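You operate a simulated robot arm through the tools that you are given. There is no shell and no other tool. Be economical: measure what you need, move in short steps, check, and stop when the job is done.

The job below is to be done with a simulated robot arm. You get a single attempt, and the scene is never put back.

Task
Test the filter: tighten the front right clamp, shut the vent, pump rinse water past 0.2 bar, then vent.
Fine: stop short of 0.3 bar; leave the vent open and the selector on rinse.

It is judged by the outcome, as a careful person would: the job done as asked, and still so three seconds after it is handed in. It fails if anything else is knocked over, pushed out of place, dropped, spilled or broken.

Robot
A 7-joint arm with a fingered hand on a trunk, on a base that drives. Base frame: it is fixed to the floor where the robot stands at the start and does not move with it; the origin is under the middle of the robot, x ahead of it, y to its left, z up; the surface under the hand at the start is at about z = 840. Lengths are in mm, angles in rad, forces in N, time in s.
With the tool pointing down near the work surface it reaches from about 320 to 760 mm from the robot's upright axis, wherever it stands. Its first joint turns from -2.897 to 2.897 rad. Places, roughly: black funnel lever [1000, 500, 900]; crank [300, 0, 500]; green selector lever [400, -1000, 800]; red pump knob [400, -1300, 1000]; red vent lever [600, 0, 900]; yellow drain lever [600, -300, 700]. Payload 4 kg.
Tool frame: the origin (TCP) lies between the finger pads and is the grasp point; the fingertips stand 26 mm ahead of it; z points along the fingers, y is the line along which they close. The gripper opens to 132 mm. The gripper's body begins 73 mm behind the TCP. The gripper is a hand of 4 fingers: y runs from the thumb to the fingers, the wrist lies at [0, 0, -239] in the tool frame, and closing takes about 1.5 s.
Orientation is told as [roll, pitch, yaw] about the base's x, y, z axes, in that order, counted from this pose: with the fingers straight down and closing along the base's y, the tool's x points along the base's -x, its y along +y and its z along -z.

Tools
- The arm moves only by the tool nudge_tool. Its argument "targets" is a list that holds one entry, the list of rows, each a list of 6 numbers: the turn, a rotation vector about the base's x, y, z in units of 60 degrees (1.0 is 60 degrees), then the shift along the base's x, y, z in units of 100 mm (1.0 is 100 mm). In form: [[[wx, wy, wz, dx, dy, dz], ...]]. A call has 1 to 10 rows; each row is the pose to reach, as a shift and turn from the pose commanded when the call began. "fingers" is the opening, from 0 (shut) to 1 (fully open), set as the call begins (left out, the last holds). A call with a number of a shift or a turn outside -1 to 1 is refused whole. Each row takes 0.2 s and may step no farther than 50 mm and 0.15 rad from the row before; otherwise, or with a gripper value out of range, the whole call is refused. A pose out of reach is approached as far as the arm can. The call stops where the force on the tool passes 50 N (or 10 N more than at its start, if that is more) or the arm is blocked; 0.2 s more then pass. Each finger travels about 72 mm/s and halts on what it meets, pressing with about 22 N; the grip force reading is that of the motor and also rises with nothing between the fingers. The clock runs only during rows and for 0.2 s after the last one: add rows that repeat a pose to give the fingers time. It gives the time, the measured TCP pose, the force on the tool (base axes), the opening and the grip force at its end, in the units of the frame above (readings bear some noise), with the torque about the TCP (base axes, N m) and any sound that the robot's microphone picked up.
- Cameras (640 x 400 px; columns grow to the right, rows downward): "scene" is now at [15.1, 114.9, 1531.1]; the picture's right is [-0.47, -0.88, 0.00], its down [-0.60, 0.32, -0.73] and it looks along [0.65, -0.34, -0.68] (base axes); focal length 252 px, centre (320, 200). "wrist" rides on the gripper at [68, 2, -97] in the tool frame; the picture's right is [-0.03, 1.00, 0.00], its down [-0.82, -0.02, -0.58] and it looks along [-0.58, -0.01, 0.82] (tool axes); focal length 270 px, centre (320, 200). There is no depth. A picture from a camera that has moved, and an enlarged one, comes with that camera's place and axes in the base frame and with its lens.
- grab_frame(camera): a new picture of that camera. No time passes.
- slide_trunk(by): slides the trunk up (or, below 0, down) by that many mm; the arm and the scene camera ride with it, the base frame stays. It gives what a move gives, with no picture.
- drive_base(legs): drives the robot by 1 to 6 legs, each [ahead, turn to the left] in mm and rad, along the robot's own axes; the way and the turn of a leg run together, so that a leg with both is an arc; at most 1500 mm and 3.142 rad a leg. The arm and the cameras ride along, it lands a little off, and it stops where it bumps. It gives what a move gives.
- move_fingers(finger1, finger2, finger3, thumb_bend): sets how far each is bent, from 0 (flat) to 1 (curled in); at 0.3 the hand is open as for a grip, at 0.7 the pads meet at the TCP. One left out holds its place. A second passes; each finger stops where it meets its share of the squeeze, and holds until it gets a number again. A gripper value or a shape takes the hand back. It gives what a move gives, with no picture; readings hold the bend of each and the force on the fingers (four entries, about 0 where the hand has none), thumb and palm.
- grasp_type(shape): the hand has 4 fingers and takes this shape, open, in about a second: jaw (thumb against the fingers, like two jaws); tri (thumb and two fingers); tip (a fingertip pinch); poke (one finger out to press); point (the index stretched); flat (the hand flat); cup (the hand cupped); fist (a fist). The gripper value then closes the fingers along that shape, each until it touches; the sizes above hold for jaw. It gives what a move gives, with no picture.
- aim_head(pan, tilt): turns the head with the scene camera to pan (to the left, within 2.705 rad either way) and tilt (down, from -0.506 to 1.204), counted from straight ahead of the robot. It gives what a move gives.
- close_up(camera, box): a new picture of the part [left, top, right, bottom] of that camera's present view, enlarged. No time passes.
- sign_off(): hands the job in; it is judged then, once.

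Go step by step. Nothing tells you exact positions but the pictures and the camera data: compare them with the known pose of the tool, close in by small moves and look again before you grip or let go. The budget is 120 turns and 98 pictures, counting those below and the enlarged ones. Unless the task says otherwise, let go and move clear before handing in, and close with one line.

The tools are called after "Request:" as name(argument=value, ...) on one line, values as JSON. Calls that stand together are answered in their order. nudge_tool: Moves the arm, as the interface text tells. Its arguments: {"type":"object","properties":{"targets":{"type":"array"},"fingers":{"type":"number"}},"required":["targets"]} The other tools are called the same way: slide_trunk (by) slides the trunk up or down; grasp_type (shape) gives the hand a shape; move_fingers (finger1, finger2, finger3, thumb_bend) moves the fingers one by one; drive_base (legs) drives the base; aim_head (pan, tilt) turns the head that bears the scene camera; grab_frame (camera) takes a picture; close_up (camera, box) takes an enlarged picture of a part of a camera's view; sign_off () hands the job in.

At the start:

```text
clock: 0.0
position: [483.2, -73.4, 1281.4]
orientation: [-0.001, 0.001, 0.0]
ft_force: [-0.1, 0.6, 0.6]
ft_torque: [0.02, -0.03, -0.04]
width: 131.9
grip_force: 0.0
shape: jaw
bend: [0.3, 0.3, 0.3, 0.3]
finger forces: [0.0, 0.0, 0.0, 0.0, 0.0, 0.0]
trunk travel left (down, up): [-500.0, 90.0]
robot x, y, heading: [2.8, 0.7, -0.001]
head pan, tilt: [-0.485, 0.745]
```

scene: 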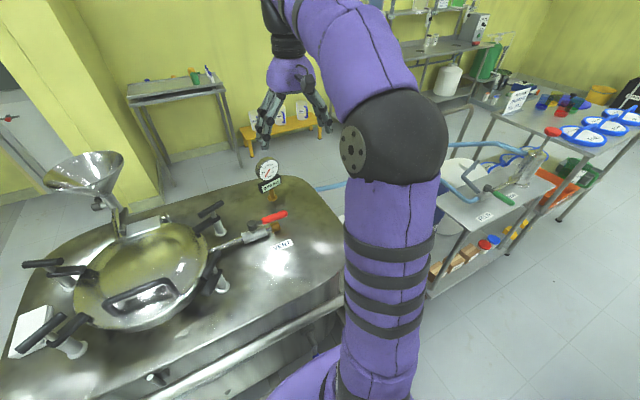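
wrist: 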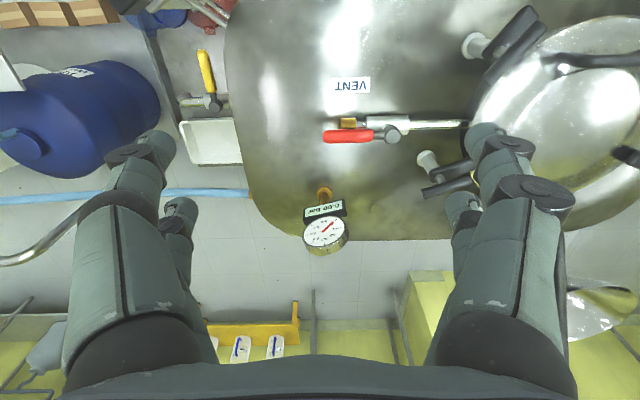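

I see a filter tank with a round lid held by clamps, a red vent lever, a gauge, and to the right a cart with selector and pump. I'll look closer first.

Request:
close_up(camera="scene", box=[0, 140, 320, 400])

Request:
close_up(camera="scene", box=[400, 60, 640, 260])

Request:
close_up(camera="wrist", box=[180, 0, 640, 290])

```text
1.54 times, centred on (160, 270) of scene
camera zoom: at [15.1, 114.9, 1531.1], right [-0.47, -0.88, 0.0], down [-0.6, 0.32, -0.73], along [0.65, -0.34, -0.68], focal length 388 px, centre (566, 92)
```

zoom: 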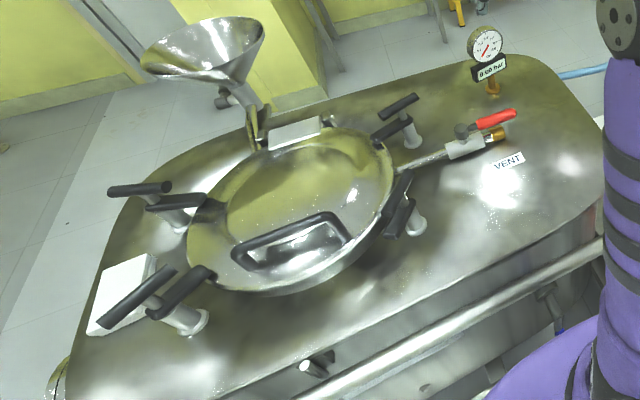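

```text
2.00 times, centred on (520, 160) of scene
camera zoom: at [15.1, 114.9, 1531.1], right [-0.47, -0.88, 0.0], down [-0.6, 0.32, -0.73], along [0.65, -0.34, -0.68], focal length 504 px, centre (-80, 280)
```

zoom: 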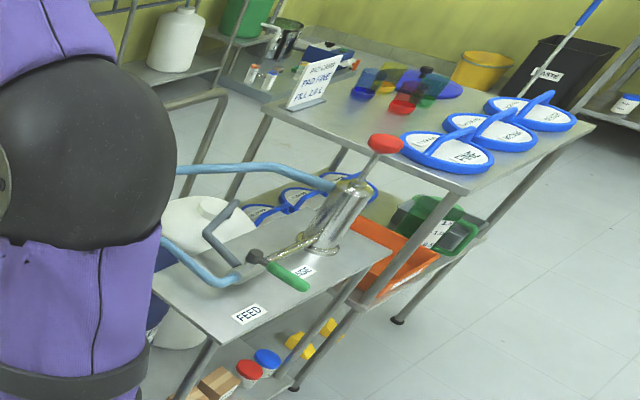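

```text
1.38 times, centred on (410, 145) of wrist
camera zoom: at [414.6, -71.1, 1378.0], right [0.03, 1.0, 0.0], down [0.82, -0.02, 0.58], along [0.58, -0.01, -0.82], focal length 373 px, centre (196, 276)
```

zoom: 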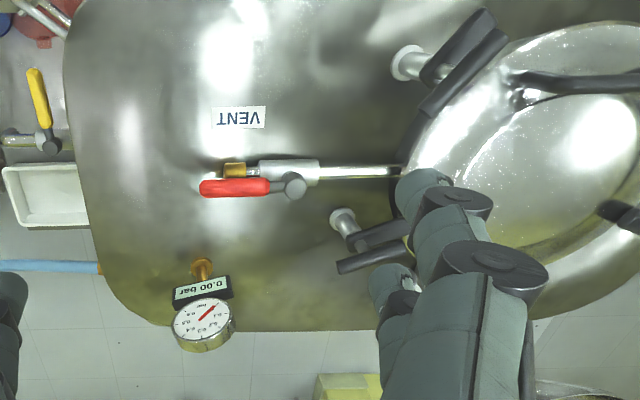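

The front-right clamp (near the robot, right of the lid) seems to differ from the others. I'll zoom in.

Request:
close_up(camera="scene", box=[170, 180, 290, 310])

Request:
close_up(camera="scene", box=[0, 240, 130, 370])

Request:
close_up(camera="wrist", box=[400, 0, 560, 100])

```text
3.08 times, centred on (230, 245) of scene
camera zoom: at [15.1, 114.9, 1531.1], right [-0.47, -0.88, 0.0], down [-0.6, 0.32, -0.73], along [0.65, -0.34, -0.68], focal length 776 px, centre (597, 62)
```

zoom: 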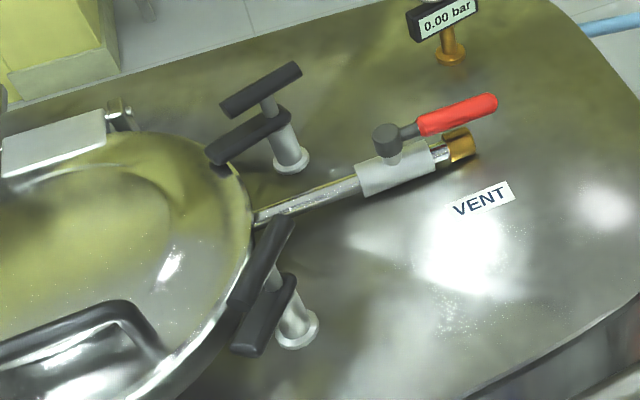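

```text
3.08 times, centred on (65, 305) of scene
camera zoom: at [15.1, 114.9, 1531.1], right [-0.47, -0.88, 0.0], down [-0.6, 0.32, -0.73], along [0.65, -0.34, -0.68], focal length 776 px, centre (1105, -123)
```

zoom: 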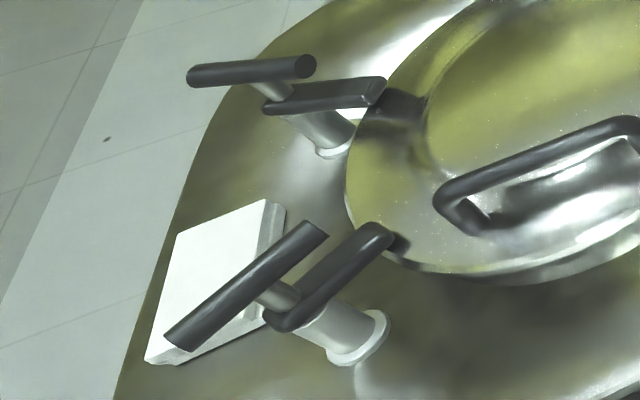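

```text
4.00 times, centred on (480, 50) of wrist
camera zoom: at [414.6, -71.1, 1378.0], right [0.03, 1.0, 0.0], down [0.82, -0.02, 0.58], along [0.58, -0.01, -0.82], focal length 1081 px, centre (-320, 800)
```

zoom: 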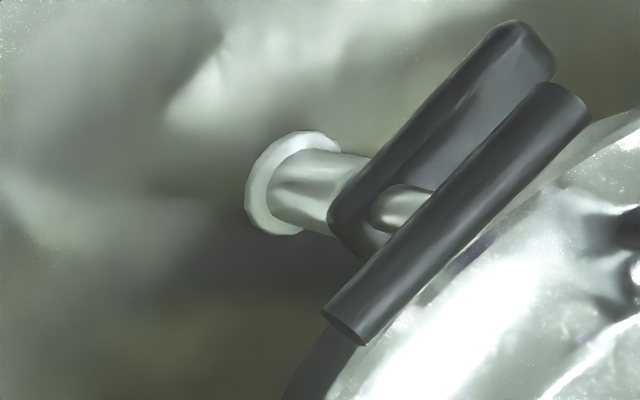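

The front-right clamp's T-bar sits at about [472, 194, 962], running along (-65, +50), and its arm is swung off the lid; it should swing clockwise about 80–90°. I'll bring the hand over it, yawed about -38°.

Request:
nudge_tool(targets=[[[0, 0, -0.127, 0, 0.2, -0.1], [0, 0, -0.254, 0, 0.4, -0.2], [0, 0, -0.381, 0, 0.6, -0.3], [0, 0, -0.508, 0, 0.8, -0.4], [0, 0, -0.633, -0.05, 0.98, -0.5]]])

Request:
nudge_tool(targets=[[[0, 0, 0, 0, 0.3, -0.3], [0, 0, 0, 0, 0.6, -0.6], [0, 0, 0, 0, 0.9, -0.9]]])

Request:
nudge_tool(targets=[[[0, 0, 0, 0, 0.4, 0], [0, 0, 0, 0, 0.8, 0]]])

Request:
grab_frame(camera="wrist")

Request:
grab_frame(camera="scene")

```text
clock: 1.2
position: [477.3, 26.6, 1231.5]
orientation: [0.001, 0.001, -0.665]
ft_force: [-0.7, -0.2, 1.0]
ft_torque: [-0.01, 0.04, -0.01]
width: 131.8
grip_force: 0.0
shape: jaw
bend: [0.3, 0.3, 0.3, 0.3]
finger forces: [0.1, 0.1, 0.0, 0.0, 0.0, 0.1]
trunk travel left (down, up): [-500.0, 90.0]
robot x, y, heading: [0.4, -1.4, 0.0]
head pan, tilt: [-0.485, 0.745]
```

```text
clock: 2.0
position: [477.6, 114.7, 1140.7]
orientation: [0.001, 0.0, -0.663]
ft_force: [0.3, 0.2, 1.0]
ft_torque: [-0.02, 0.01, -0.05]
width: 131.8
grip_force: 0.1
shape: jaw
bend: [0.3, 0.3, 0.3, 0.3]
finger forces: [0.0, 0.0, 0.0, 0.1, 0.0, 0.0]
trunk travel left (down, up): [-500.0, 90.0]
robot x, y, heading: [-1.4, -0.4, 0.0]
head pan, tilt: [-0.485, 0.745]
```

```text
clock: 2.6
position: [477.8, 197.6, 1142.0]
orientation: [0.0, -0.002, -0.663]
ft_force: [-0.7, 0.0, 0.1]
ft_torque: [0.0, 0.04, 0.01]
width: 132.0
grip_force: 0.1
shape: jaw
bend: [0.3, 0.3, 0.3, 0.3]
finger forces: [0.0, 0.0, 0.0, 0.1, 0.0, 0.1]
trunk travel left (down, up): [-500.0, 90.0]
robot x, y, heading: [-1.3, -4.4, 0.0]
head pan, tilt: [-0.485, 0.745]
```

```text
89 pictures are left
camera wrist: at [425.2, 240.2, 1237.7], right [0.64, 0.77, 0.0], down [0.63, -0.52, 0.58], along [0.45, -0.37, -0.82], focal length 270 px, centre (320, 200)
```

wrist: 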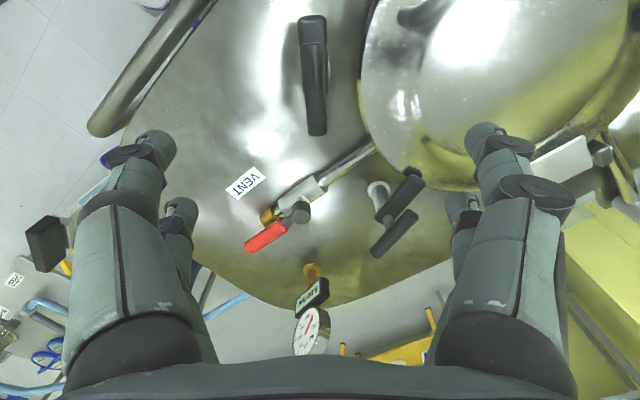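

```text
88 pictures are left
camera scene: at [15.2, 115.4, 1531.0], right [-0.47, -0.88, 0.0], down [-0.6, 0.32, -0.73], along [0.65, -0.34, -0.68], focal length 252 px, centre (320, 200)
```

scene: 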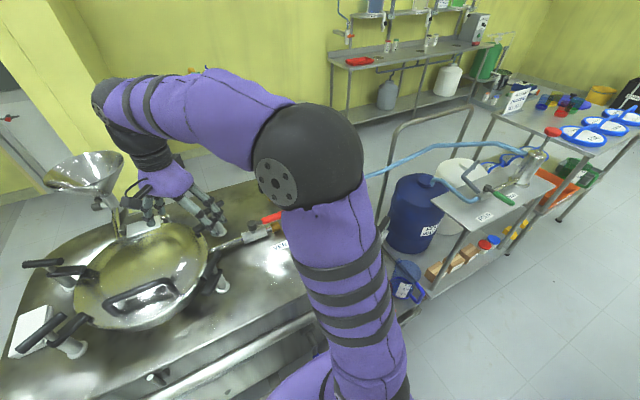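

The T-bar lines up vertically in the wrist view, about where computed. I'll descend over it in two steps.

Request:
nudge_tool(targets=[[[0, 0, 0, -0.05, -0.04, -0.3], [0, 0, 0, -0.05, -0.04, -0.6], [0, 0, 0, -0.05, -0.04, -0.9]]])

Request:
grab_frame(camera="wrist")

Request:
close_up(camera="scene", box=[110, 160, 310, 320])

```text
clock: 3.4
position: [472.3, 192.5, 1051.6]
orientation: [0.002, 0.001, -0.663]
ft_force: [0.5, 0.5, -0.4]
ft_torque: [-0.04, -0.01, 0.0]
width: 131.8
grip_force: 0.0
shape: jaw
bend: [0.3, 0.3, 0.3, 0.3]
finger forces: [0.0, 0.1, 0.1, 0.1, 0.0, 0.1]
trunk travel left (down, up): [-500.0, 90.0]
robot x, y, heading: [-2.7, 1.6, 0.0]
head pan, tilt: [-0.485, 0.745]
```

```text
87 pictures are left
camera wrist: at [419.1, 235.4, 1148.3], right [0.64, 0.77, 0.0], down [0.63, -0.52, 0.58], along [0.45, -0.37, -0.82], focal length 270 px, centre (320, 200)
```

wrist: 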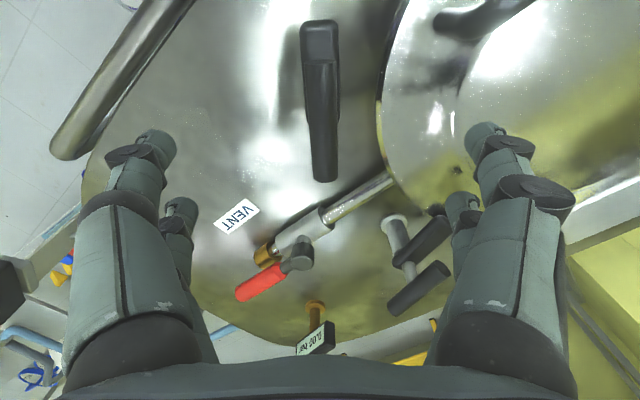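

```text
2.50 times, centred on (210, 240) of scene
camera zoom: at [15.1, 115.1, 1531.1], right [-0.47, -0.88, 0.0], down [-0.6, 0.32, -0.73], along [0.65, -0.34, -0.68], focal length 630 px, centre (595, 100)
```

zoom: 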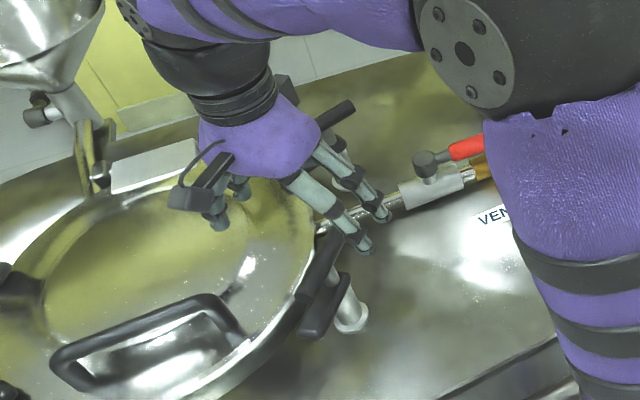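

The bar is still centred between the fingers. I'll go down to it and close.

Request:
nudge_tool(targets=[[[0, 0, 0, 0, 0, -0.3], [0, 0, 0, 0, 0, -0.6], [0, 0, 0, 0, 0, -0.91]]])

Request:
grab_frame(camera="wrist")

Request:
close_up(camera="scene", box=[110, 160, 310, 320])

```text
clock: 4.2
position: [474.8, 193.2, 959.7]
orientation: [0.0, 0.0, -0.664]
ft_force: [-0.5, -0.3, 0.6]
ft_torque: [-0.03, 0.02, 0.01]
width: 132.2
grip_force: 0.1
shape: jaw
bend: [0.3, 0.3, 0.3, 0.3]
finger forces: [0.0, 0.1, 0.1, 0.0, 0.0, 0.0]
trunk travel left (down, up): [-500.0, 90.0]
robot x, y, heading: [-0.2, 0.8, -0.003]
head pan, tilt: [-0.485, 0.745]
```

```text
85 pictures are left
camera wrist: at [420.5, 235.6, 1057.1], right [0.64, 0.77, 0.0], down [0.63, -0.52, 0.58], along [0.45, -0.37, -0.82], focal length 270 px, centre (320, 200)
```

wrist: 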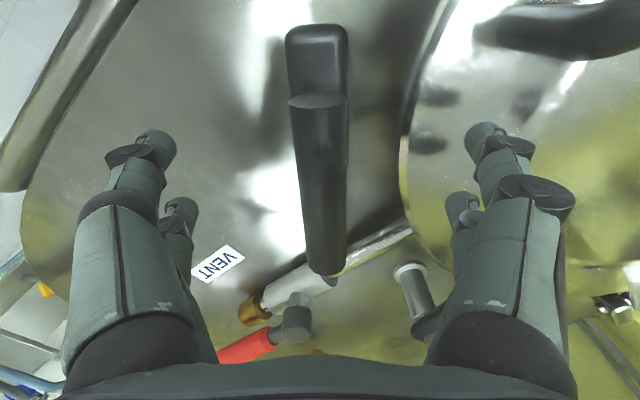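

```text
2.50 times, centred on (210, 240) of scene
camera zoom: at [15.1, 115.0, 1531.1], right [-0.47, -0.88, 0.0], down [-0.6, 0.32, -0.73], along [0.65, -0.34, -0.68], focal length 630 px, centre (595, 100)
```

zoom: 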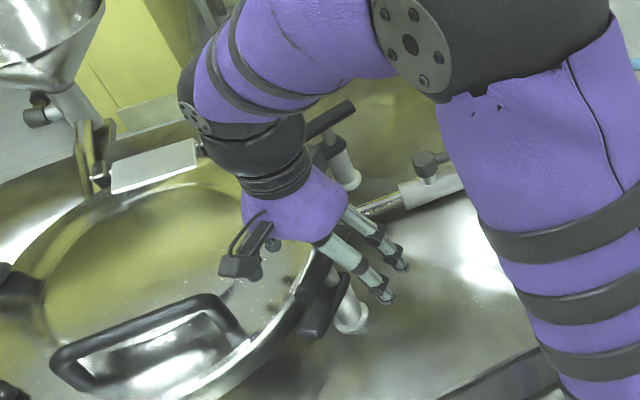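

The bar is centred at the TCP; I close the fingers on it.

Request:
nudge_tool(fingers=0, targets=[[[0, 0, 0, 0, 0, 0], [0, 0, 0, 0, 0, 0], [0, 0, 0, 0, 0, 0], [0, 0, 0, 0, 0, 0], [0, 0, 0, 0, 0, 0], [0, 0, 0, 0, 0, 0], [0, 0, 0, 0, 0, 0]]])

Request:
grab_frame(camera="wrist")

```text
clock: 5.8
position: [473.5, 191.8, 959.0]
orientation: [-0.005, 0.003, -0.663]
ft_force: [-1.9, -2.4, -23.6]
ft_torque: [0.01, 0.06, 0.03]
width: 0.0
grip_force: 21.8
shape: jaw
bend: [0.7, 0.71, 0.69, 0.72]
finger forces: [18.0, 17.6, 17.9, 0.0, 19.7, 0.1]
trunk travel left (down, up): [-500.0, 90.0]
robot x, y, heading: [-4.1, 0.5, -0.0]
head pan, tilt: [-0.485, 0.745]
```

```text
83 pictures are left
camera wrist: at [420.8, 235.5, 1055.5], right [0.64, 0.77, 0.0], down [0.63, -0.52, 0.58], along [0.44, -0.37, -0.82], focal length 270 px, centre (320, 200)
```

wrist: 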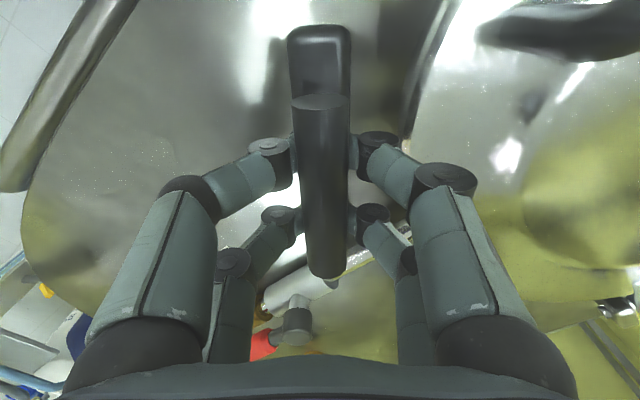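

The fingers closed under the bar (width 0). I'll open, rise 18 mm and close again so the pads hold the bar itself.

Request:
nudge_tool(fingers=0.6, targets=[[[0, 0, 0, 0, 0, 0], [0, 0, 0, 0, 0, 0], [0, 0, 0, 0, 0, 0], [0, 0, 0, 0, 0, 0], [0, 0, 0, 0, 0, 0.1], [0, 0, 0, 0, 0, 0.18]]])

Request:
nudge_tool(fingers=0, targets=[[[0, 0, 0, 0, 0, 0], [0, 0, 0, 0, 0, 0], [0, 0, 0, 0, 0, 0], [0, 0, 0, 0, 0, 0], [0, 0, 0, 0, 0, 0], [0, 0, 0, 0, 0, 0]]])

Request:
grab_frame(camera="wrist")

```text
clock: 7.2
position: [472.8, 192.1, 980.5]
orientation: [0.0, -0.002, -0.664]
ft_force: [0.3, -0.1, -0.1]
ft_torque: [0.03, -0.02, 0.0]
width: 79.0
grip_force: 0.0
shape: jaw
bend: [0.71, 0.71, 0.71, 0.7]
finger forces: [0.0, 0.1, 0.1, 0.1, 0.1, 0.0]
trunk travel left (down, up): [-500.0, 90.0]
robot x, y, heading: [0.1, 0.7, 0.0]
head pan, tilt: [-0.485, 0.745]
```

```text
clock: 8.6
position: [473.6, 191.2, 979.1]
orientation: [-0.001, 0.0, -0.663]
ft_force: [-0.1, 0.3, 2.4]
ft_torque: [-0.03, -0.03, 0.02]
width: 13.1
grip_force: 21.8
shape: jaw
bend: [0.72, 0.73, 0.72, 0.7]
finger forces: [19.1, 18.6, 18.7, 0.1, 19.0, 0.1]
trunk travel left (down, up): [-500.0, 90.0]
robot x, y, heading: [0.8, 1.7, 0.0]
head pan, tilt: [-0.485, 0.745]
```

```text
82 pictures are left
camera wrist: at [420.1, 234.7, 1076.2], right [0.64, 0.77, 0.0], down [0.63, -0.52, 0.58], along [0.45, -0.37, -0.82], focal length 270 px, centre (320, 200)
```

wrist: 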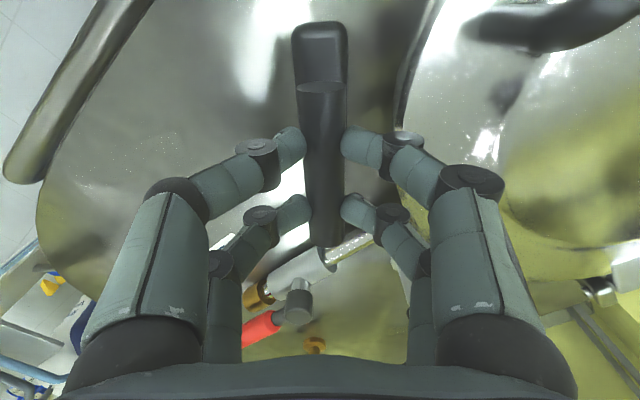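

Now the bar is gripped. I turn clockwise 35° as a first step and check.

Request:
nudge_tool(targets=[[[0, 0, -0.12, 0, 0, 0], [0, 0, -0.24, 0, 0, 0], [0, 0, -0.36, 0, 0, 0], [0, 0, -0.48, 0, 0, 0], [0, 0, -0.6, 0, 0, 0]]])

Request:
grab_frame(camera="wrist")

Request:
close_up(camera="scene", box=[110, 160, 310, 320])

```text
clock: 9.8
position: [473.7, 191.8, 978.6]
orientation: [0.002, -0.001, -1.293]
ft_force: [-4.3, 5.4, 11.2]
ft_torque: [0.14, 0.09, 0.1]
width: 13.2
grip_force: 22.0
shape: jaw
bend: [0.72, 0.73, 0.72, 0.7]
finger forces: [19.9, 20.7, 20.4, 0.1, 22.8, 0.0]
trunk travel left (down, up): [-500.0, 90.0]
robot x, y, heading: [0.6, 1.3, 0.001]
head pan, tilt: [-0.485, 0.745]
```

```text
81 pictures are left
camera wrist: at [455.1, 258.4, 1076.0], right [0.97, 0.25, 0.0], down [0.2, -0.79, 0.58], along [0.14, -0.56, -0.82], focal length 270 px, centre (320, 200)
```

wrist: 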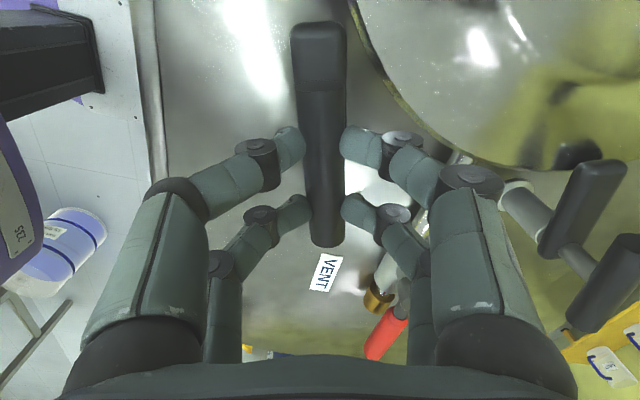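

```text
2.50 times, centred on (210, 240) of scene
camera zoom: at [13.9, 115.4, 1531.1], right [-0.47, -0.88, 0.0], down [-0.6, 0.32, -0.74], along [0.65, -0.34, -0.68], focal length 630 px, centre (595, 100)
```

zoom: 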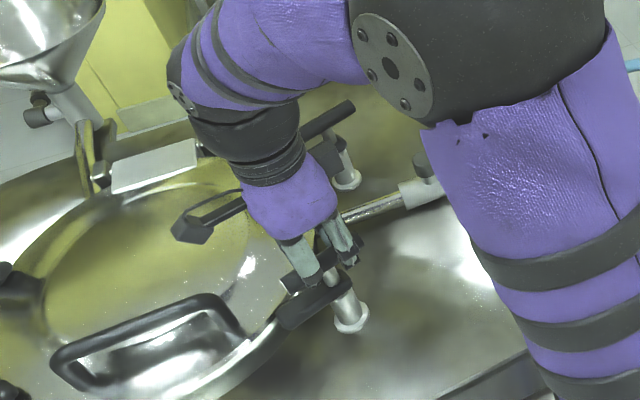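

The clamp arm swings with the T-bar. I continue clockwise.

Request:
nudge_tool(targets=[[[0, 0, -0.12, 0, 0, 0], [0, 0, -0.24, 0, 0, 0], [0, 0, -0.36, 0, 0, 0], [0, 0, -0.48, 0, 0, 0], [0, 0, -0.6, 0, 0, 0]]])

Request:
grab_frame(camera="wrist")

Request:
close_up(camera="scene", box=[110, 160, 310, 320])

```text
clock: 11.0
position: [472.6, 193.4, 979.4]
orientation: [0.002, 0.002, -1.923]
ft_force: [-2.7, 17.1, 15.3]
ft_torque: [0.37, 0.09, 0.18]
width: 13.8
grip_force: 22.3
shape: jaw
bend: [0.73, 0.73, 0.72, 0.7]
finger forces: [19.7, 20.0, 23.7, 0.0, 25.7, 0.0]
trunk travel left (down, up): [-500.0, 90.0]
robot x, y, heading: [-3.6, 2.1, 0.001]
head pan, tilt: [-0.485, 0.745]
```

```text
79 pictures are left
camera wrist: at [497.2, 256.7, 1075.9], right [0.93, -0.37, 0.0], down [-0.3, -0.76, 0.58], along [-0.21, -0.54, -0.82], focal length 270 px, centre (320, 200)
```

wrist: 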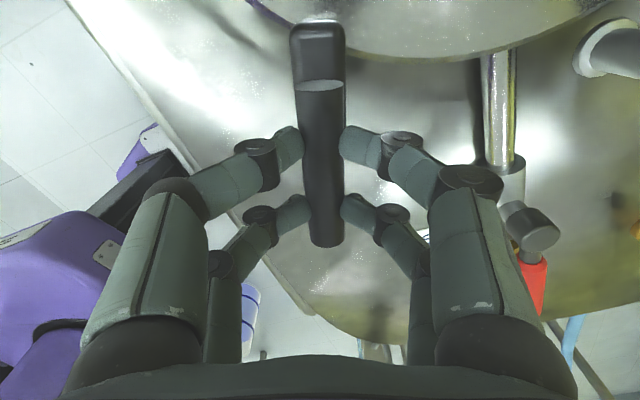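

```text
2.50 times, centred on (210, 240) of scene
camera zoom: at [13.7, 116.6, 1531.1], right [-0.47, -0.88, 0.0], down [-0.6, 0.32, -0.74], along [0.65, -0.34, -0.68], focal length 630 px, centre (595, 100)
```

zoom: 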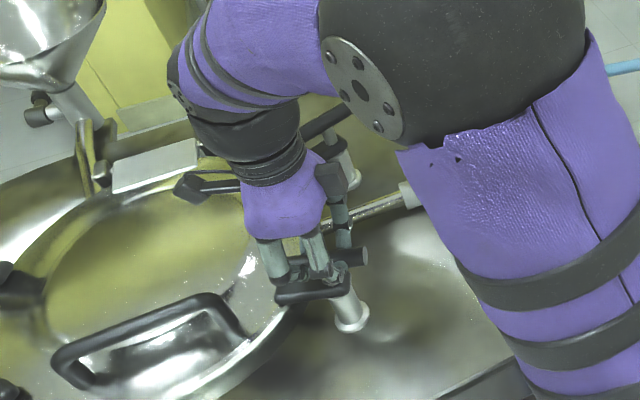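

The arm is nearly radial at 70°. I continue with a slight +y relief and watch the torque.

Request:
nudge_tool(targets=[[[0, 0, -0.1, 0, 0.03, 0], [0, 0, -0.2, 0, 0.04, -0.01], [0, 0, -0.3, 0, 0.05, -0.02]]])

Request:
grab_frame(camera="wrist")

Request:
close_up(camera="scene", box=[110, 160, 310, 320])

```text
clock: 11.8
position: [473.3, 195.9, 978.0]
orientation: [0.004, 0.001, -2.236]
ft_force: [-1.3, -0.7, 27.7]
ft_torque: [0.04, -0.04, 0.18]
width: 14.1
grip_force: 21.7
shape: jaw
bend: [0.73, 0.73, 0.72, 0.7]
finger forces: [24.1, 25.2, 23.0, 0.1, 27.7, 0.0]
trunk travel left (down, up): [-500.0, 90.0]
robot x, y, heading: [0.0, -3.1, -0.003]
head pan, tilt: [-0.485, 0.745]
```

```text
77 pictures are left
camera wrist: at [515.8, 247.2, 1075.2], right [0.77, -0.64, 0.0], down [-0.52, -0.63, 0.58], along [-0.37, -0.45, -0.82], focal length 270 px, centre (320, 200)
```

wrist: 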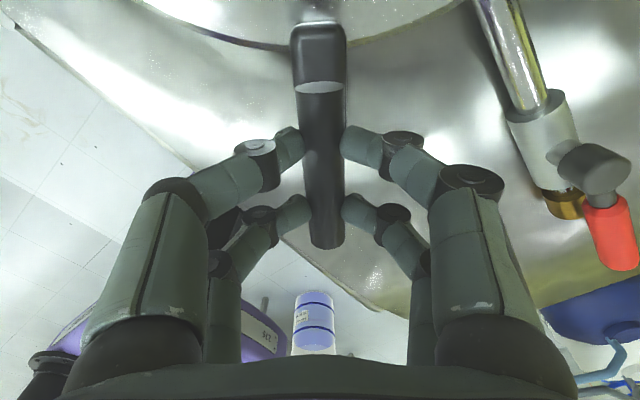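

```text
2.50 times, centred on (210, 240) of scene
camera zoom: at [12.9, 114.3, 1531.4], right [-0.47, -0.88, 0.0], down [-0.6, 0.32, -0.74], along [0.65, -0.34, -0.68], focal length 630 px, centre (595, 100)
```

zoom: 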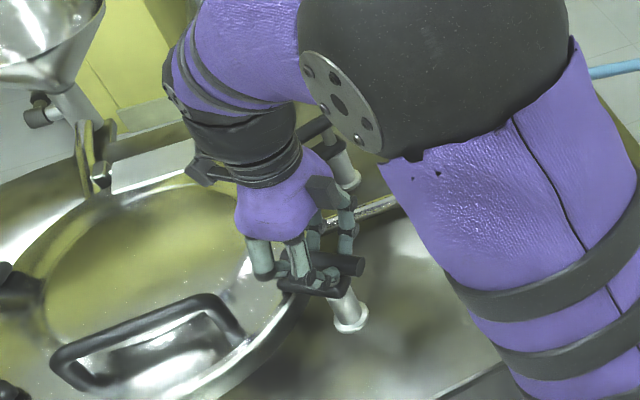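

Rotated 90° now and the arm is radial over the rim. I'll nudge 10° more to feel for the stop.

Request:
nudge_tool(targets=[[[0, 0, -0.06, 0, 0, 0.03], [0, 0, -0.12, 0, 0, 0.03], [0, 0, -0.18, 0, 0, 0.03]]])

Request:
grab_frame(camera="wrist")

```text
clock: 12.6
position: [473.2, 195.8, 980.1]
orientation: [0.001, 0.001, -2.423]
ft_force: [2.7, 1.8, 12.3]
ft_torque: [0.05, -0.08, 1.12]
width: 14.8
grip_force: 21.5
shape: jaw
bend: [0.73, 0.73, 0.72, 0.7]
finger forces: [17.8, 31.9, 16.6, 0.1, 31.2, 0.0]
trunk travel left (down, up): [-500.0, 90.0]
robot x, y, heading: [0.6, -2.0, 0.004]
head pan, tilt: [-0.485, 0.745]
```

```text
75 pictures are left
camera wrist: at [525.1, 239.8, 1076.1], right [0.64, -0.77, 0.0], down [-0.63, -0.52, 0.58], along [-0.44, -0.37, -0.82], focal length 270 px, centre (320, 200)
```

wrist: 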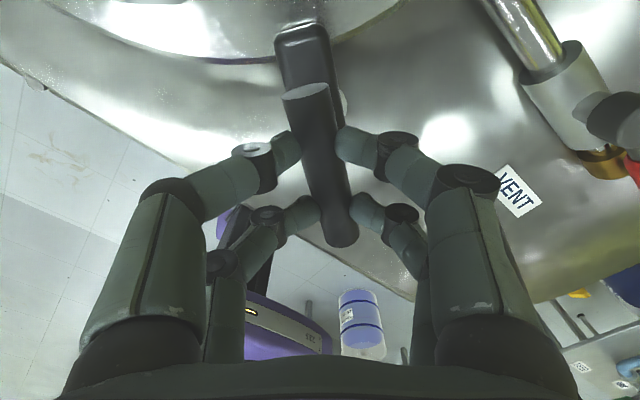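

Torque rose to 1.1 N·m while the bar stayed: the stop is reached and the clamp is tight. I release and rise.

Request:
nudge_tool(fingers=0.9, targets=[[[0, 0, 0, 0, 0, 0], [0, 0, 0, 0, 0, 0], [0, 0, 0, 0, 0, 0], [0, 0, 0, 0, 0, 0], [0, 0, 0, 0, 0, 0], [0, 0, 0, 0, 0, 0.3], [0, 0, 0, 0, 0, 0.6], [0, 0, 0, 0, 0, 1.0]]])

Request:
grab_frame(camera="wrist")

Request:
close_up(camera="scene", box=[110, 160, 310, 320])

```text
clock: 14.4
position: [473.7, 197.8, 1078.8]
orientation: [0.0, 0.0, -2.422]
ft_force: [0.3, 0.0, 0.1]
ft_torque: [0.0, -0.01, 0.0]
width: 118.8
grip_force: 0.1
shape: jaw
bend: [0.48, 0.48, 0.48, 0.33]
finger forces: [0.1, 0.0, 0.1, 0.1, 0.0, 0.0]
trunk travel left (down, up): [-500.0, 90.0]
robot x, y, heading: [-0.0, -0.2, 0.004]
head pan, tilt: [-0.485, 0.745]
```

```text
74 pictures are left
camera wrist: at [525.8, 240.6, 1176.5], right [0.64, -0.77, 0.0], down [-0.63, -0.52, 0.58], along [-0.44, -0.37, -0.82], focal length 270 px, centre (320, 200)
```

wrist: 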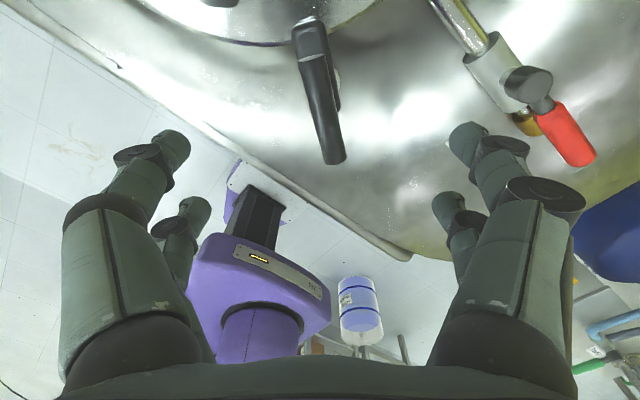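

```text
2.50 times, centred on (210, 240) of scene
camera zoom: at [14.9, 115.1, 1531.0], right [-0.47, -0.88, 0.0], down [-0.6, 0.32, -0.73], along [0.65, -0.34, -0.68], focal length 630 px, centre (595, 100)
```

zoom: 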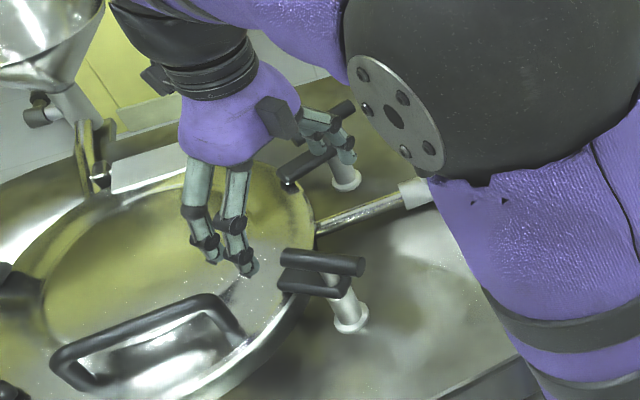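

Clamp's arm lies over the lid rim, as with the others. Next I move toward the vent lever (pivot ≈ [608, 59, 906], handle pointing -y) with yaw -90°, and look.

Request:
nudge_tool(targets=[[[0, 0, 0.14, 0.1, -0.17, 0], [0, 0, 0.28, 0.2, -0.34, 0], [0, 0, 0.42, 0.3, -0.51, 0], [0, 0, 0.56, 0.4, -0.68, 0], [0, 0, 0.7, 0.5, -0.85, 0], [0, 0, 0.81, 0.5, -1.0, 0]]])

Request:
nudge_tool(targets=[[[0, 0, 0, 0.1, -0.4, 0], [0, 0, 0, 0.2, -0.8, 0], [0, 0, 0, 0.4, -1.0, 0.0]]])

Request:
grab_frame(camera="wrist")

Request:
grab_frame(camera="scene")

```text
clock: 15.8
position: [523.0, 96.3, 1080.1]
orientation: [-0.001, -0.001, -1.572]
ft_force: [-0.3, -0.2, 0.5]
ft_torque: [-0.02, -0.03, 0.0]
width: 118.3
grip_force: 0.0
shape: jaw
bend: [0.48, 0.48, 0.48, 0.33]
finger forces: [0.0, 0.1, 0.1, 0.0, 0.1, 0.0]
trunk travel left (down, up): [-500.0, 90.0]
robot x, y, heading: [2.9, 1.0, 0.0]
head pan, tilt: [-0.485, 0.745]
```

```text
clock: 16.6
position: [564.7, -3.7, 1078.0]
orientation: [-0.001, 0.001, -1.573]
ft_force: [0.7, 0.0, 0.5]
ft_torque: [-0.02, 0.0, -0.01]
width: 118.8
grip_force: 0.0
shape: jaw
bend: [0.48, 0.48, 0.48, 0.33]
finger forces: [0.0, 0.1, 0.0, 0.0, 0.0, 0.0]
trunk travel left (down, up): [-500.0, 90.0]
robot x, y, heading: [1.4, 1.0, -0.006]
head pan, tilt: [-0.485, 0.745]
```

```text
72 pictures are left
camera wrist: at [566.6, 63.9, 1174.7], right [1.0, -0.03, 0.0], down [-0.02, -0.82, 0.58], along [-0.02, -0.58, -0.82], focal length 270 px, centre (320, 200)
```

wrist: 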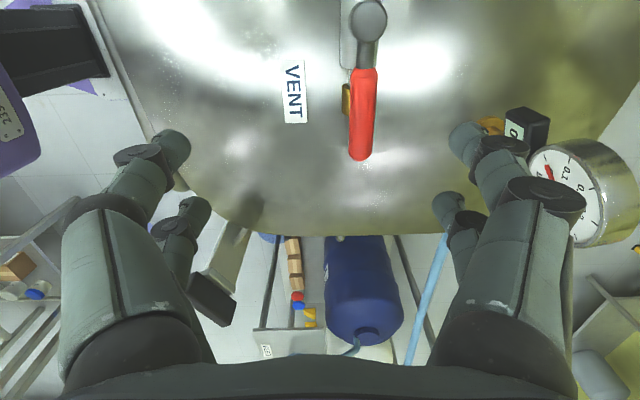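

```text
71 pictures are left
camera scene: at [15.3, 114.9, 1531.1], right [-0.47, -0.88, 0.0], down [-0.6, 0.32, -0.73], along [0.65, -0.34, -0.68], focal length 252 px, centre (320, 200)
```

scene: 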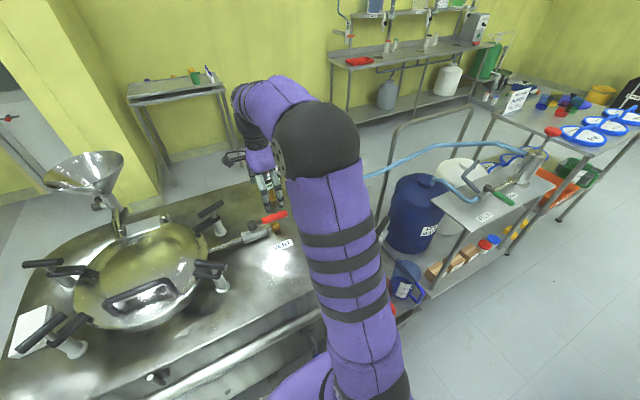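

The handle runs from the pivot [605, 57] to the tip [606, -67]. I'll zoom on it to see any stop that hints at the closing direction.

Request:
close_up(camera="wrist", box=[290, 0, 450, 170])

Request:
close_up(camera="scene", box=[200, 180, 310, 270])

```text
2.35 times, centred on (370, 85) of wrist
camera zoom: at [566.6, 63.9, 1174.7], right [1.0, -0.03, 0.0], down [-0.02, -0.82, 0.58], along [-0.02, -0.58, -0.82], focal length 636 px, centre (202, 471)
```

zoom: 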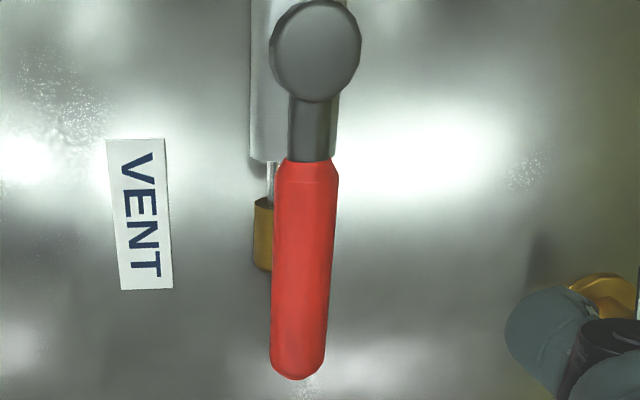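

```text
4.44 times, centred on (255, 225) of scene
camera zoom: at [15.3, 114.9, 1531.1], right [-0.47, -0.88, 0.0], down [-0.6, 0.32, -0.73], along [0.65, -0.34, -0.68], focal length 1120 px, centre (609, 89)
```

zoom: 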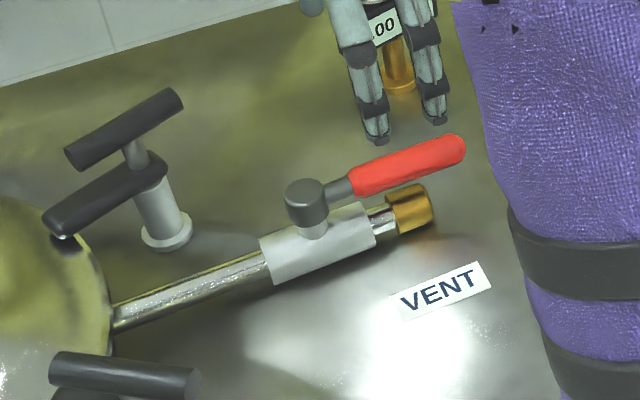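

No stop is visible; clockwise (toward the robot) is the usual closing sense. Handle is at z≈925; I'll straddle it at y≈-30.

Request:
nudge_tool(targets=[[[0, 0, 0, 0.2, -0.15, -0.3], [0, 0, 0, 0.4, -0.28, -0.6], [0, 0, 0, 0.4, -0.28, -0.9]]])

Request:
nudge_tool(targets=[[[0, 0, 0, 0, 0, -0.3], [0, 0, 0, 0, 0, -0.55]]])

Request:
grab_frame(camera="wrist")

Request:
close_up(camera="scene", box=[200, 160, 320, 260])

```text
clock: 17.4
position: [603.0, -33.5, 989.1]
orientation: [0.0, 0.0, -1.575]
ft_force: [-0.6, -0.5, -0.4]
ft_torque: [0.0, 0.01, -0.01]
width: 118.7
grip_force: 0.0
shape: jaw
bend: [0.48, 0.48, 0.48, 0.33]
finger forces: [0.0, 0.1, 0.0, 0.0, 0.0, 0.1]
trunk travel left (down, up): [-500.0, 90.0]
robot x, y, heading: [-1.5, -1.7, 0.001]
head pan, tilt: [-0.485, 0.745]
```

```text
clock: 18.0
position: [602.6, -32.6, 933.8]
orientation: [-0.001, -0.001, -1.576]
ft_force: [0.5, 0.8, -0.1]
ft_torque: [-0.03, -0.01, 0.0]
width: 118.5
grip_force: 0.1
shape: jaw
bend: [0.48, 0.48, 0.48, 0.33]
finger forces: [0.0, 0.0, 0.0, 0.1, 0.1, 0.0]
trunk travel left (down, up): [-500.0, 90.0]
robot x, y, heading: [0.0, 6.1, -0.001]
head pan, tilt: [-0.485, 0.745]
```

```text
68 pictures are left
camera wrist: at [603.8, 34.6, 1030.7], right [1.0, -0.03, 0.0], down [-0.02, -0.82, 0.58], along [-0.02, -0.58, -0.82], focal length 270 px, centre (320, 200)
```

wrist: 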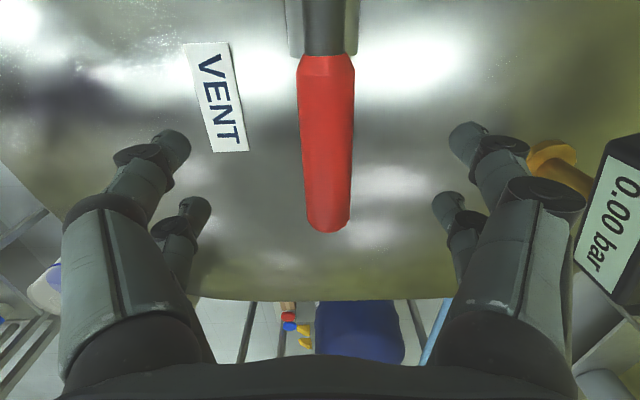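

```text
4.00 times, centred on (260, 210) of scene
camera zoom: at [15.4, 115.0, 1531.1], right [-0.47, -0.88, 0.0], down [-0.6, 0.32, -0.73], along [0.65, -0.34, -0.68], focal length 1008 px, centre (560, 160)
```

zoom: 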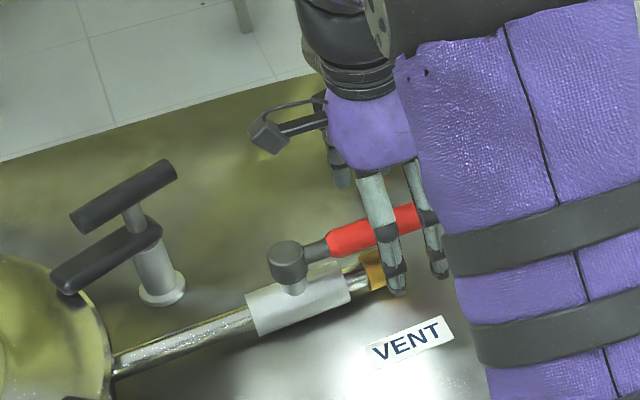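

The handle is centred between the fingers; close on it.

Request:
nudge_tool(fingers=0, targets=[[[0, 0, 0, 0, 0, 0], [0, 0, 0, 0, 0, 0], [0, 0, 0, 0, 0, 0], [0, 0, 0, 0, 0, 0], [0, 0, 0, 0, 0, 0], [0, 0, 0, 0, 0, 0], [0, 0, 0, 0, 0, 0]]])

Request:
grab_frame(camera="wrist")

```text
clock: 19.6
position: [602.5, -33.5, 935.2]
orientation: [0.002, 0.0, -1.575]
ft_force: [0.7, -0.3, 3.9]
ft_torque: [0.01, -0.02, -0.01]
width: 14.9
grip_force: 22.3
shape: jaw
bend: [0.73, 0.72, 0.72, 0.7]
finger forces: [17.7, 17.8, 17.7, 0.0, 17.8, 0.0]
trunk travel left (down, up): [-500.0, 90.0]
robot x, y, heading: [0.2, -4.1, 0.003]
head pan, tilt: [-0.485, 0.745]
```

```text
66 pictures are left
camera wrist: at [603.4, 34.5, 1031.4], right [1.0, -0.03, 0.0], down [-0.02, -0.82, 0.58], along [-0.02, -0.58, -0.82], focal length 270 px, centre (320, 200)
```

wrist: 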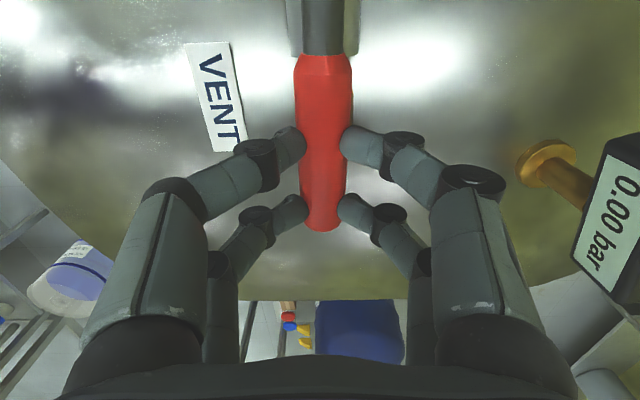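

Gripped. Try turning clockwise ~22° along the arc around the pivot.

Request:
nudge_tool(targets=[[[0, 0, -0.12, -0.113, 0.007, 0], [0, 0, -0.24, -0.224, 0.028, 0], [0, 0, -0.36, -0.331, 0.063, 0]]])

Request:
grab_frame(camera="wrist")

```text
clock: 20.4
position: [569.6, -25.5, 935.7]
orientation: [0.001, 0.0, -1.955]
ft_force: [0.2, -1.3, 6.1]
ft_torque: [-0.03, -0.03, -0.01]
width: 14.4
grip_force: 22.2
shape: jaw
bend: [0.73, 0.72, 0.72, 0.7]
finger forces: [18.9, 18.5, 18.2, 0.1, 18.8, 0.1]
trunk travel left (down, up): [-500.0, 90.0]
robot x, y, heading: [-2.3, -0.8, 0.006]
head pan, tilt: [-0.485, 0.745]
```

```text
65 pictures are left
camera wrist: at [596.2, 36.6, 1031.4], right [0.92, -0.4, 0.0], down [-0.32, -0.75, 0.58], along [-0.23, -0.53, -0.82], focal length 270 px, centre (320, 200)
```

wrist: 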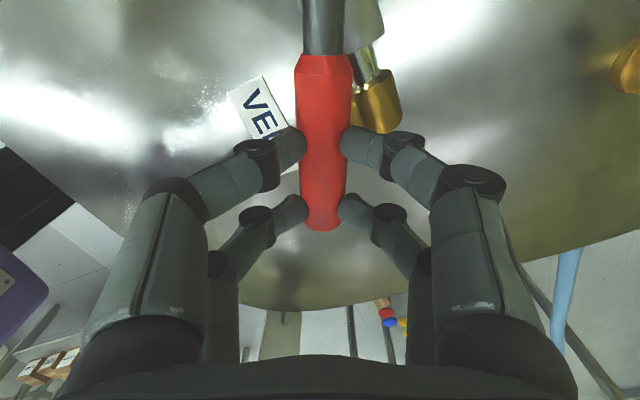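

It turns freely clockwise. Continue to ~79°.

Request:
nudge_tool(targets=[[[0, 0, -0.12, -0.103, 0.048, 0], [0, 0, -0.24, -0.198, 0.109, 0], [0, 0, -0.36, -0.285, 0.181, 0], [0, 0, -0.48, -0.362, 0.263, 0], [0, 0, -0.6, -0.429, 0.355, 0], [0, 0, -0.72, -0.483, 0.454, 0], [0, 0, -0.84, -0.525, 0.559, 0], [0, 0, -0.96, -0.553, 0.668, 0]]])

Request:
grab_frame(camera="wrist")

Request:
grab_frame(camera="scene")

```text
clock: 22.2
position: [517.3, 43.3, 935.6]
orientation: [0.0, 0.0, -2.96]
ft_force: [12.4, 2.7, 3.9]
ft_torque: [0.03, -0.27, 0.0]
width: 14.1
grip_force: 21.7
shape: jaw
bend: [0.73, 0.72, 0.72, 0.7]
finger forces: [18.5, 17.7, 18.1, 0.0, 18.6, 0.0]
trunk travel left (down, up): [-500.0, 90.0]
robot x, y, heading: [2.7, -0.8, 0.001]
head pan, tilt: [-0.485, 0.745]
```

```text
64 pictures are left
camera wrist: at [585.0, 52.6, 1031.7], right [0.16, -0.99, 0.0], down [-0.81, -0.13, 0.58], along [-0.57, -0.09, -0.82], focal length 270 px, centre (320, 200)
```

wrist: 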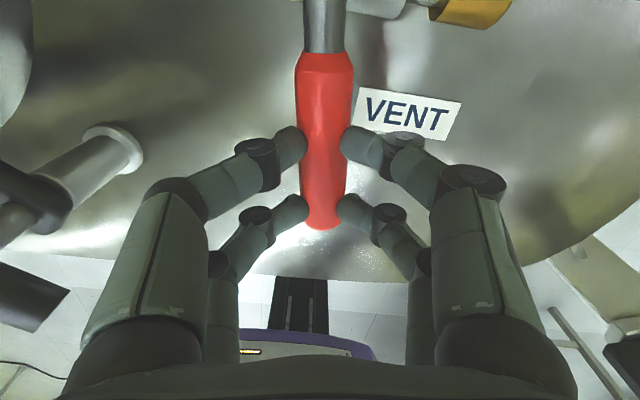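

```text
63 pictures are left
camera scene: at [17.3, 115.1, 1531.1], right [-0.47, -0.88, 0.0], down [-0.6, 0.32, -0.73], along [0.65, -0.34, -0.68], focal length 252 px, centre (320, 200)
```

scene: 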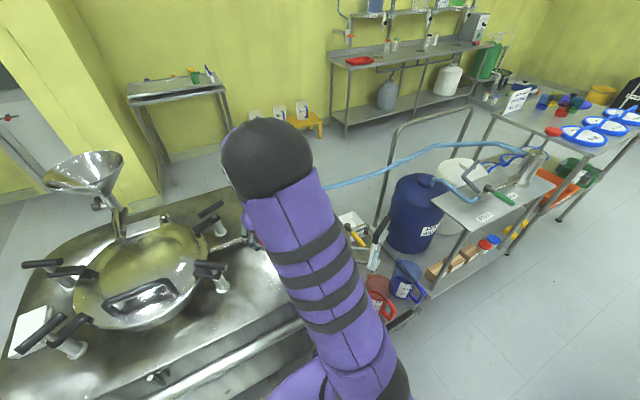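

Nearly there (79°). I turn on until the stop pushes back.

Request:
nudge_tool(targets=[[[0, 0, -0.08, 0.02, 0.08, 0], [0, 0, -0.16, 0.025, 0.155, 0], [0, 0, -0.22, 0.025, 0.22, 0]]])

Request:
grab_frame(camera="wrist")

```text
clock: 23.0
position: [517.6, 59.6, 934.6]
orientation: [0.003, -0.002, 3.093]
ft_force: [-0.5, -19.2, 13.6]
ft_torque: [-0.64, 0.06, 0.32]
width: 13.9
grip_force: 21.8
shape: jaw
bend: [0.73, 0.72, 0.72, 0.7]
finger forces: [25.0, 28.9, 13.7, 0.0, 15.3, 0.1]
trunk travel left (down, up): [-500.0, 90.0]
robot x, y, heading: [-1.0, 0.9, -0.003]
head pan, tilt: [-0.485, 0.745]
```

```text
62 pictures are left
camera wrist: at [586.0, 53.6, 1031.5], right [-0.07, -1.0, 0.0], down [-0.81, 0.06, 0.58], along [-0.58, 0.04, -0.82], focal length 270 px, centre (320, 200)
```

wrist: 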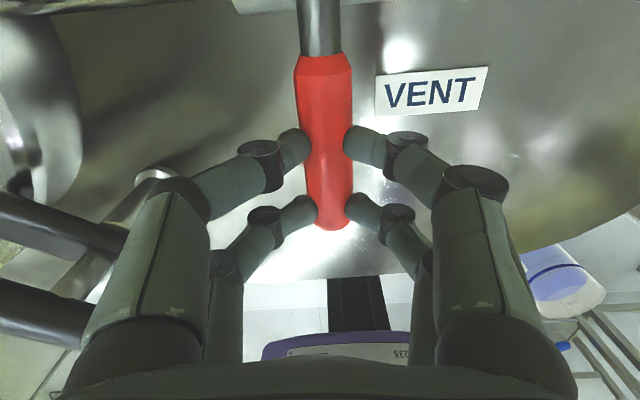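

The stop pushes back with 19 N at 90°+: vent shut. Release (half-open) and rise straight up.

Request:
nudge_tool(fingers=0.5, targets=[[[0, 0, 0, 0, 0, 0], [0, 0, 0, 0, 0, 0], [0, 0, 0, 0, 0, 0], [0, 0, 0, 0, 0, 0], [0, 0, 0, 0, 0, 0.3], [0, 0, 0, 0, 0, 0.6], [0, 0, 0, 0, 0, 1.0]]])

Request:
nudge_tool(targets=[[[0, 0, 0.14, 0, -0.2, 0.2], [0, 0, 0.28, 0, -0.4, 0.4], [0, 0, 0.42, 0, -0.6, 0.6], [0, 0, 0.56, 0, -0.8, 0.8], [0, 0, 0.7, 0, -1.0, 0.9], [0, 0, 0.84, 0, -1.0, 1.0]]])

Request:
grab_frame(camera="wrist")

Request:
grab_frame(camera="scene")

```text
clock: 24.6
position: [517.5, 63.5, 1035.2]
orientation: [0.0, -0.003, 3.096]
ft_force: [-0.1, 0.5, -0.2]
ft_torque: [-0.02, 0.01, 0.0]
width: 65.7
grip_force: 0.2
shape: jaw
bend: [0.73, 0.73, 0.73, 0.7]
finger forces: [0.0, 0.0, 0.1, 0.0, 0.0, 0.0]
trunk travel left (down, up): [-500.0, 90.0]
robot x, y, heading: [1.3, 1.0, -0.001]
head pan, tilt: [-0.485, 0.745]
```

```text
clock: 26.0
position: [518.0, -36.3, 1134.8]
orientation: [0.0, -0.001, -2.306]
ft_force: [0.5, 0.9, -0.3]
ft_torque: [-0.02, -0.01, 0.02]
width: 65.5
grip_force: 0.0
shape: jaw
bend: [0.73, 0.73, 0.73, 0.7]
finger forces: [0.0, 0.0, 0.0, 0.0, 0.0, 0.0]
trunk travel left (down, up): [-500.0, 90.0]
robot x, y, heading: [-0.7, -0.0, -0.002]
head pan, tilt: [-0.485, 0.745]
```

```text
61 pictures are left
camera wrist: at [564.7, 13.5, 1231.1], right [0.73, -0.69, 0.0], down [-0.56, -0.59, 0.58], along [-0.4, -0.42, -0.82], focal length 270 px, centre (320, 200)
```

wrist: 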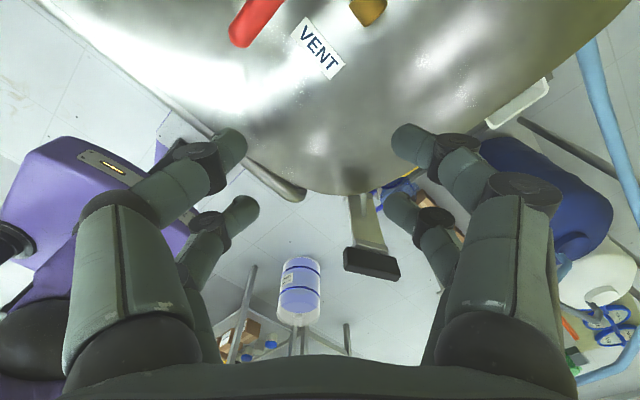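

```text
60 pictures are left
camera scene: at [15.0, 114.9, 1531.1], right [-0.47, -0.88, 0.0], down [-0.6, 0.32, -0.73], along [0.65, -0.34, -0.68], focal length 252 px, centre (320, 200)
```

scene: 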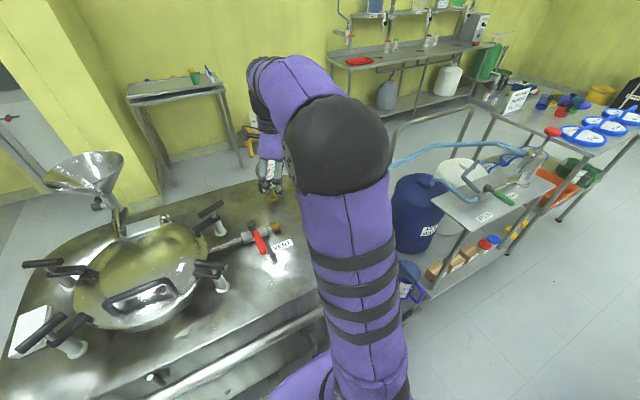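

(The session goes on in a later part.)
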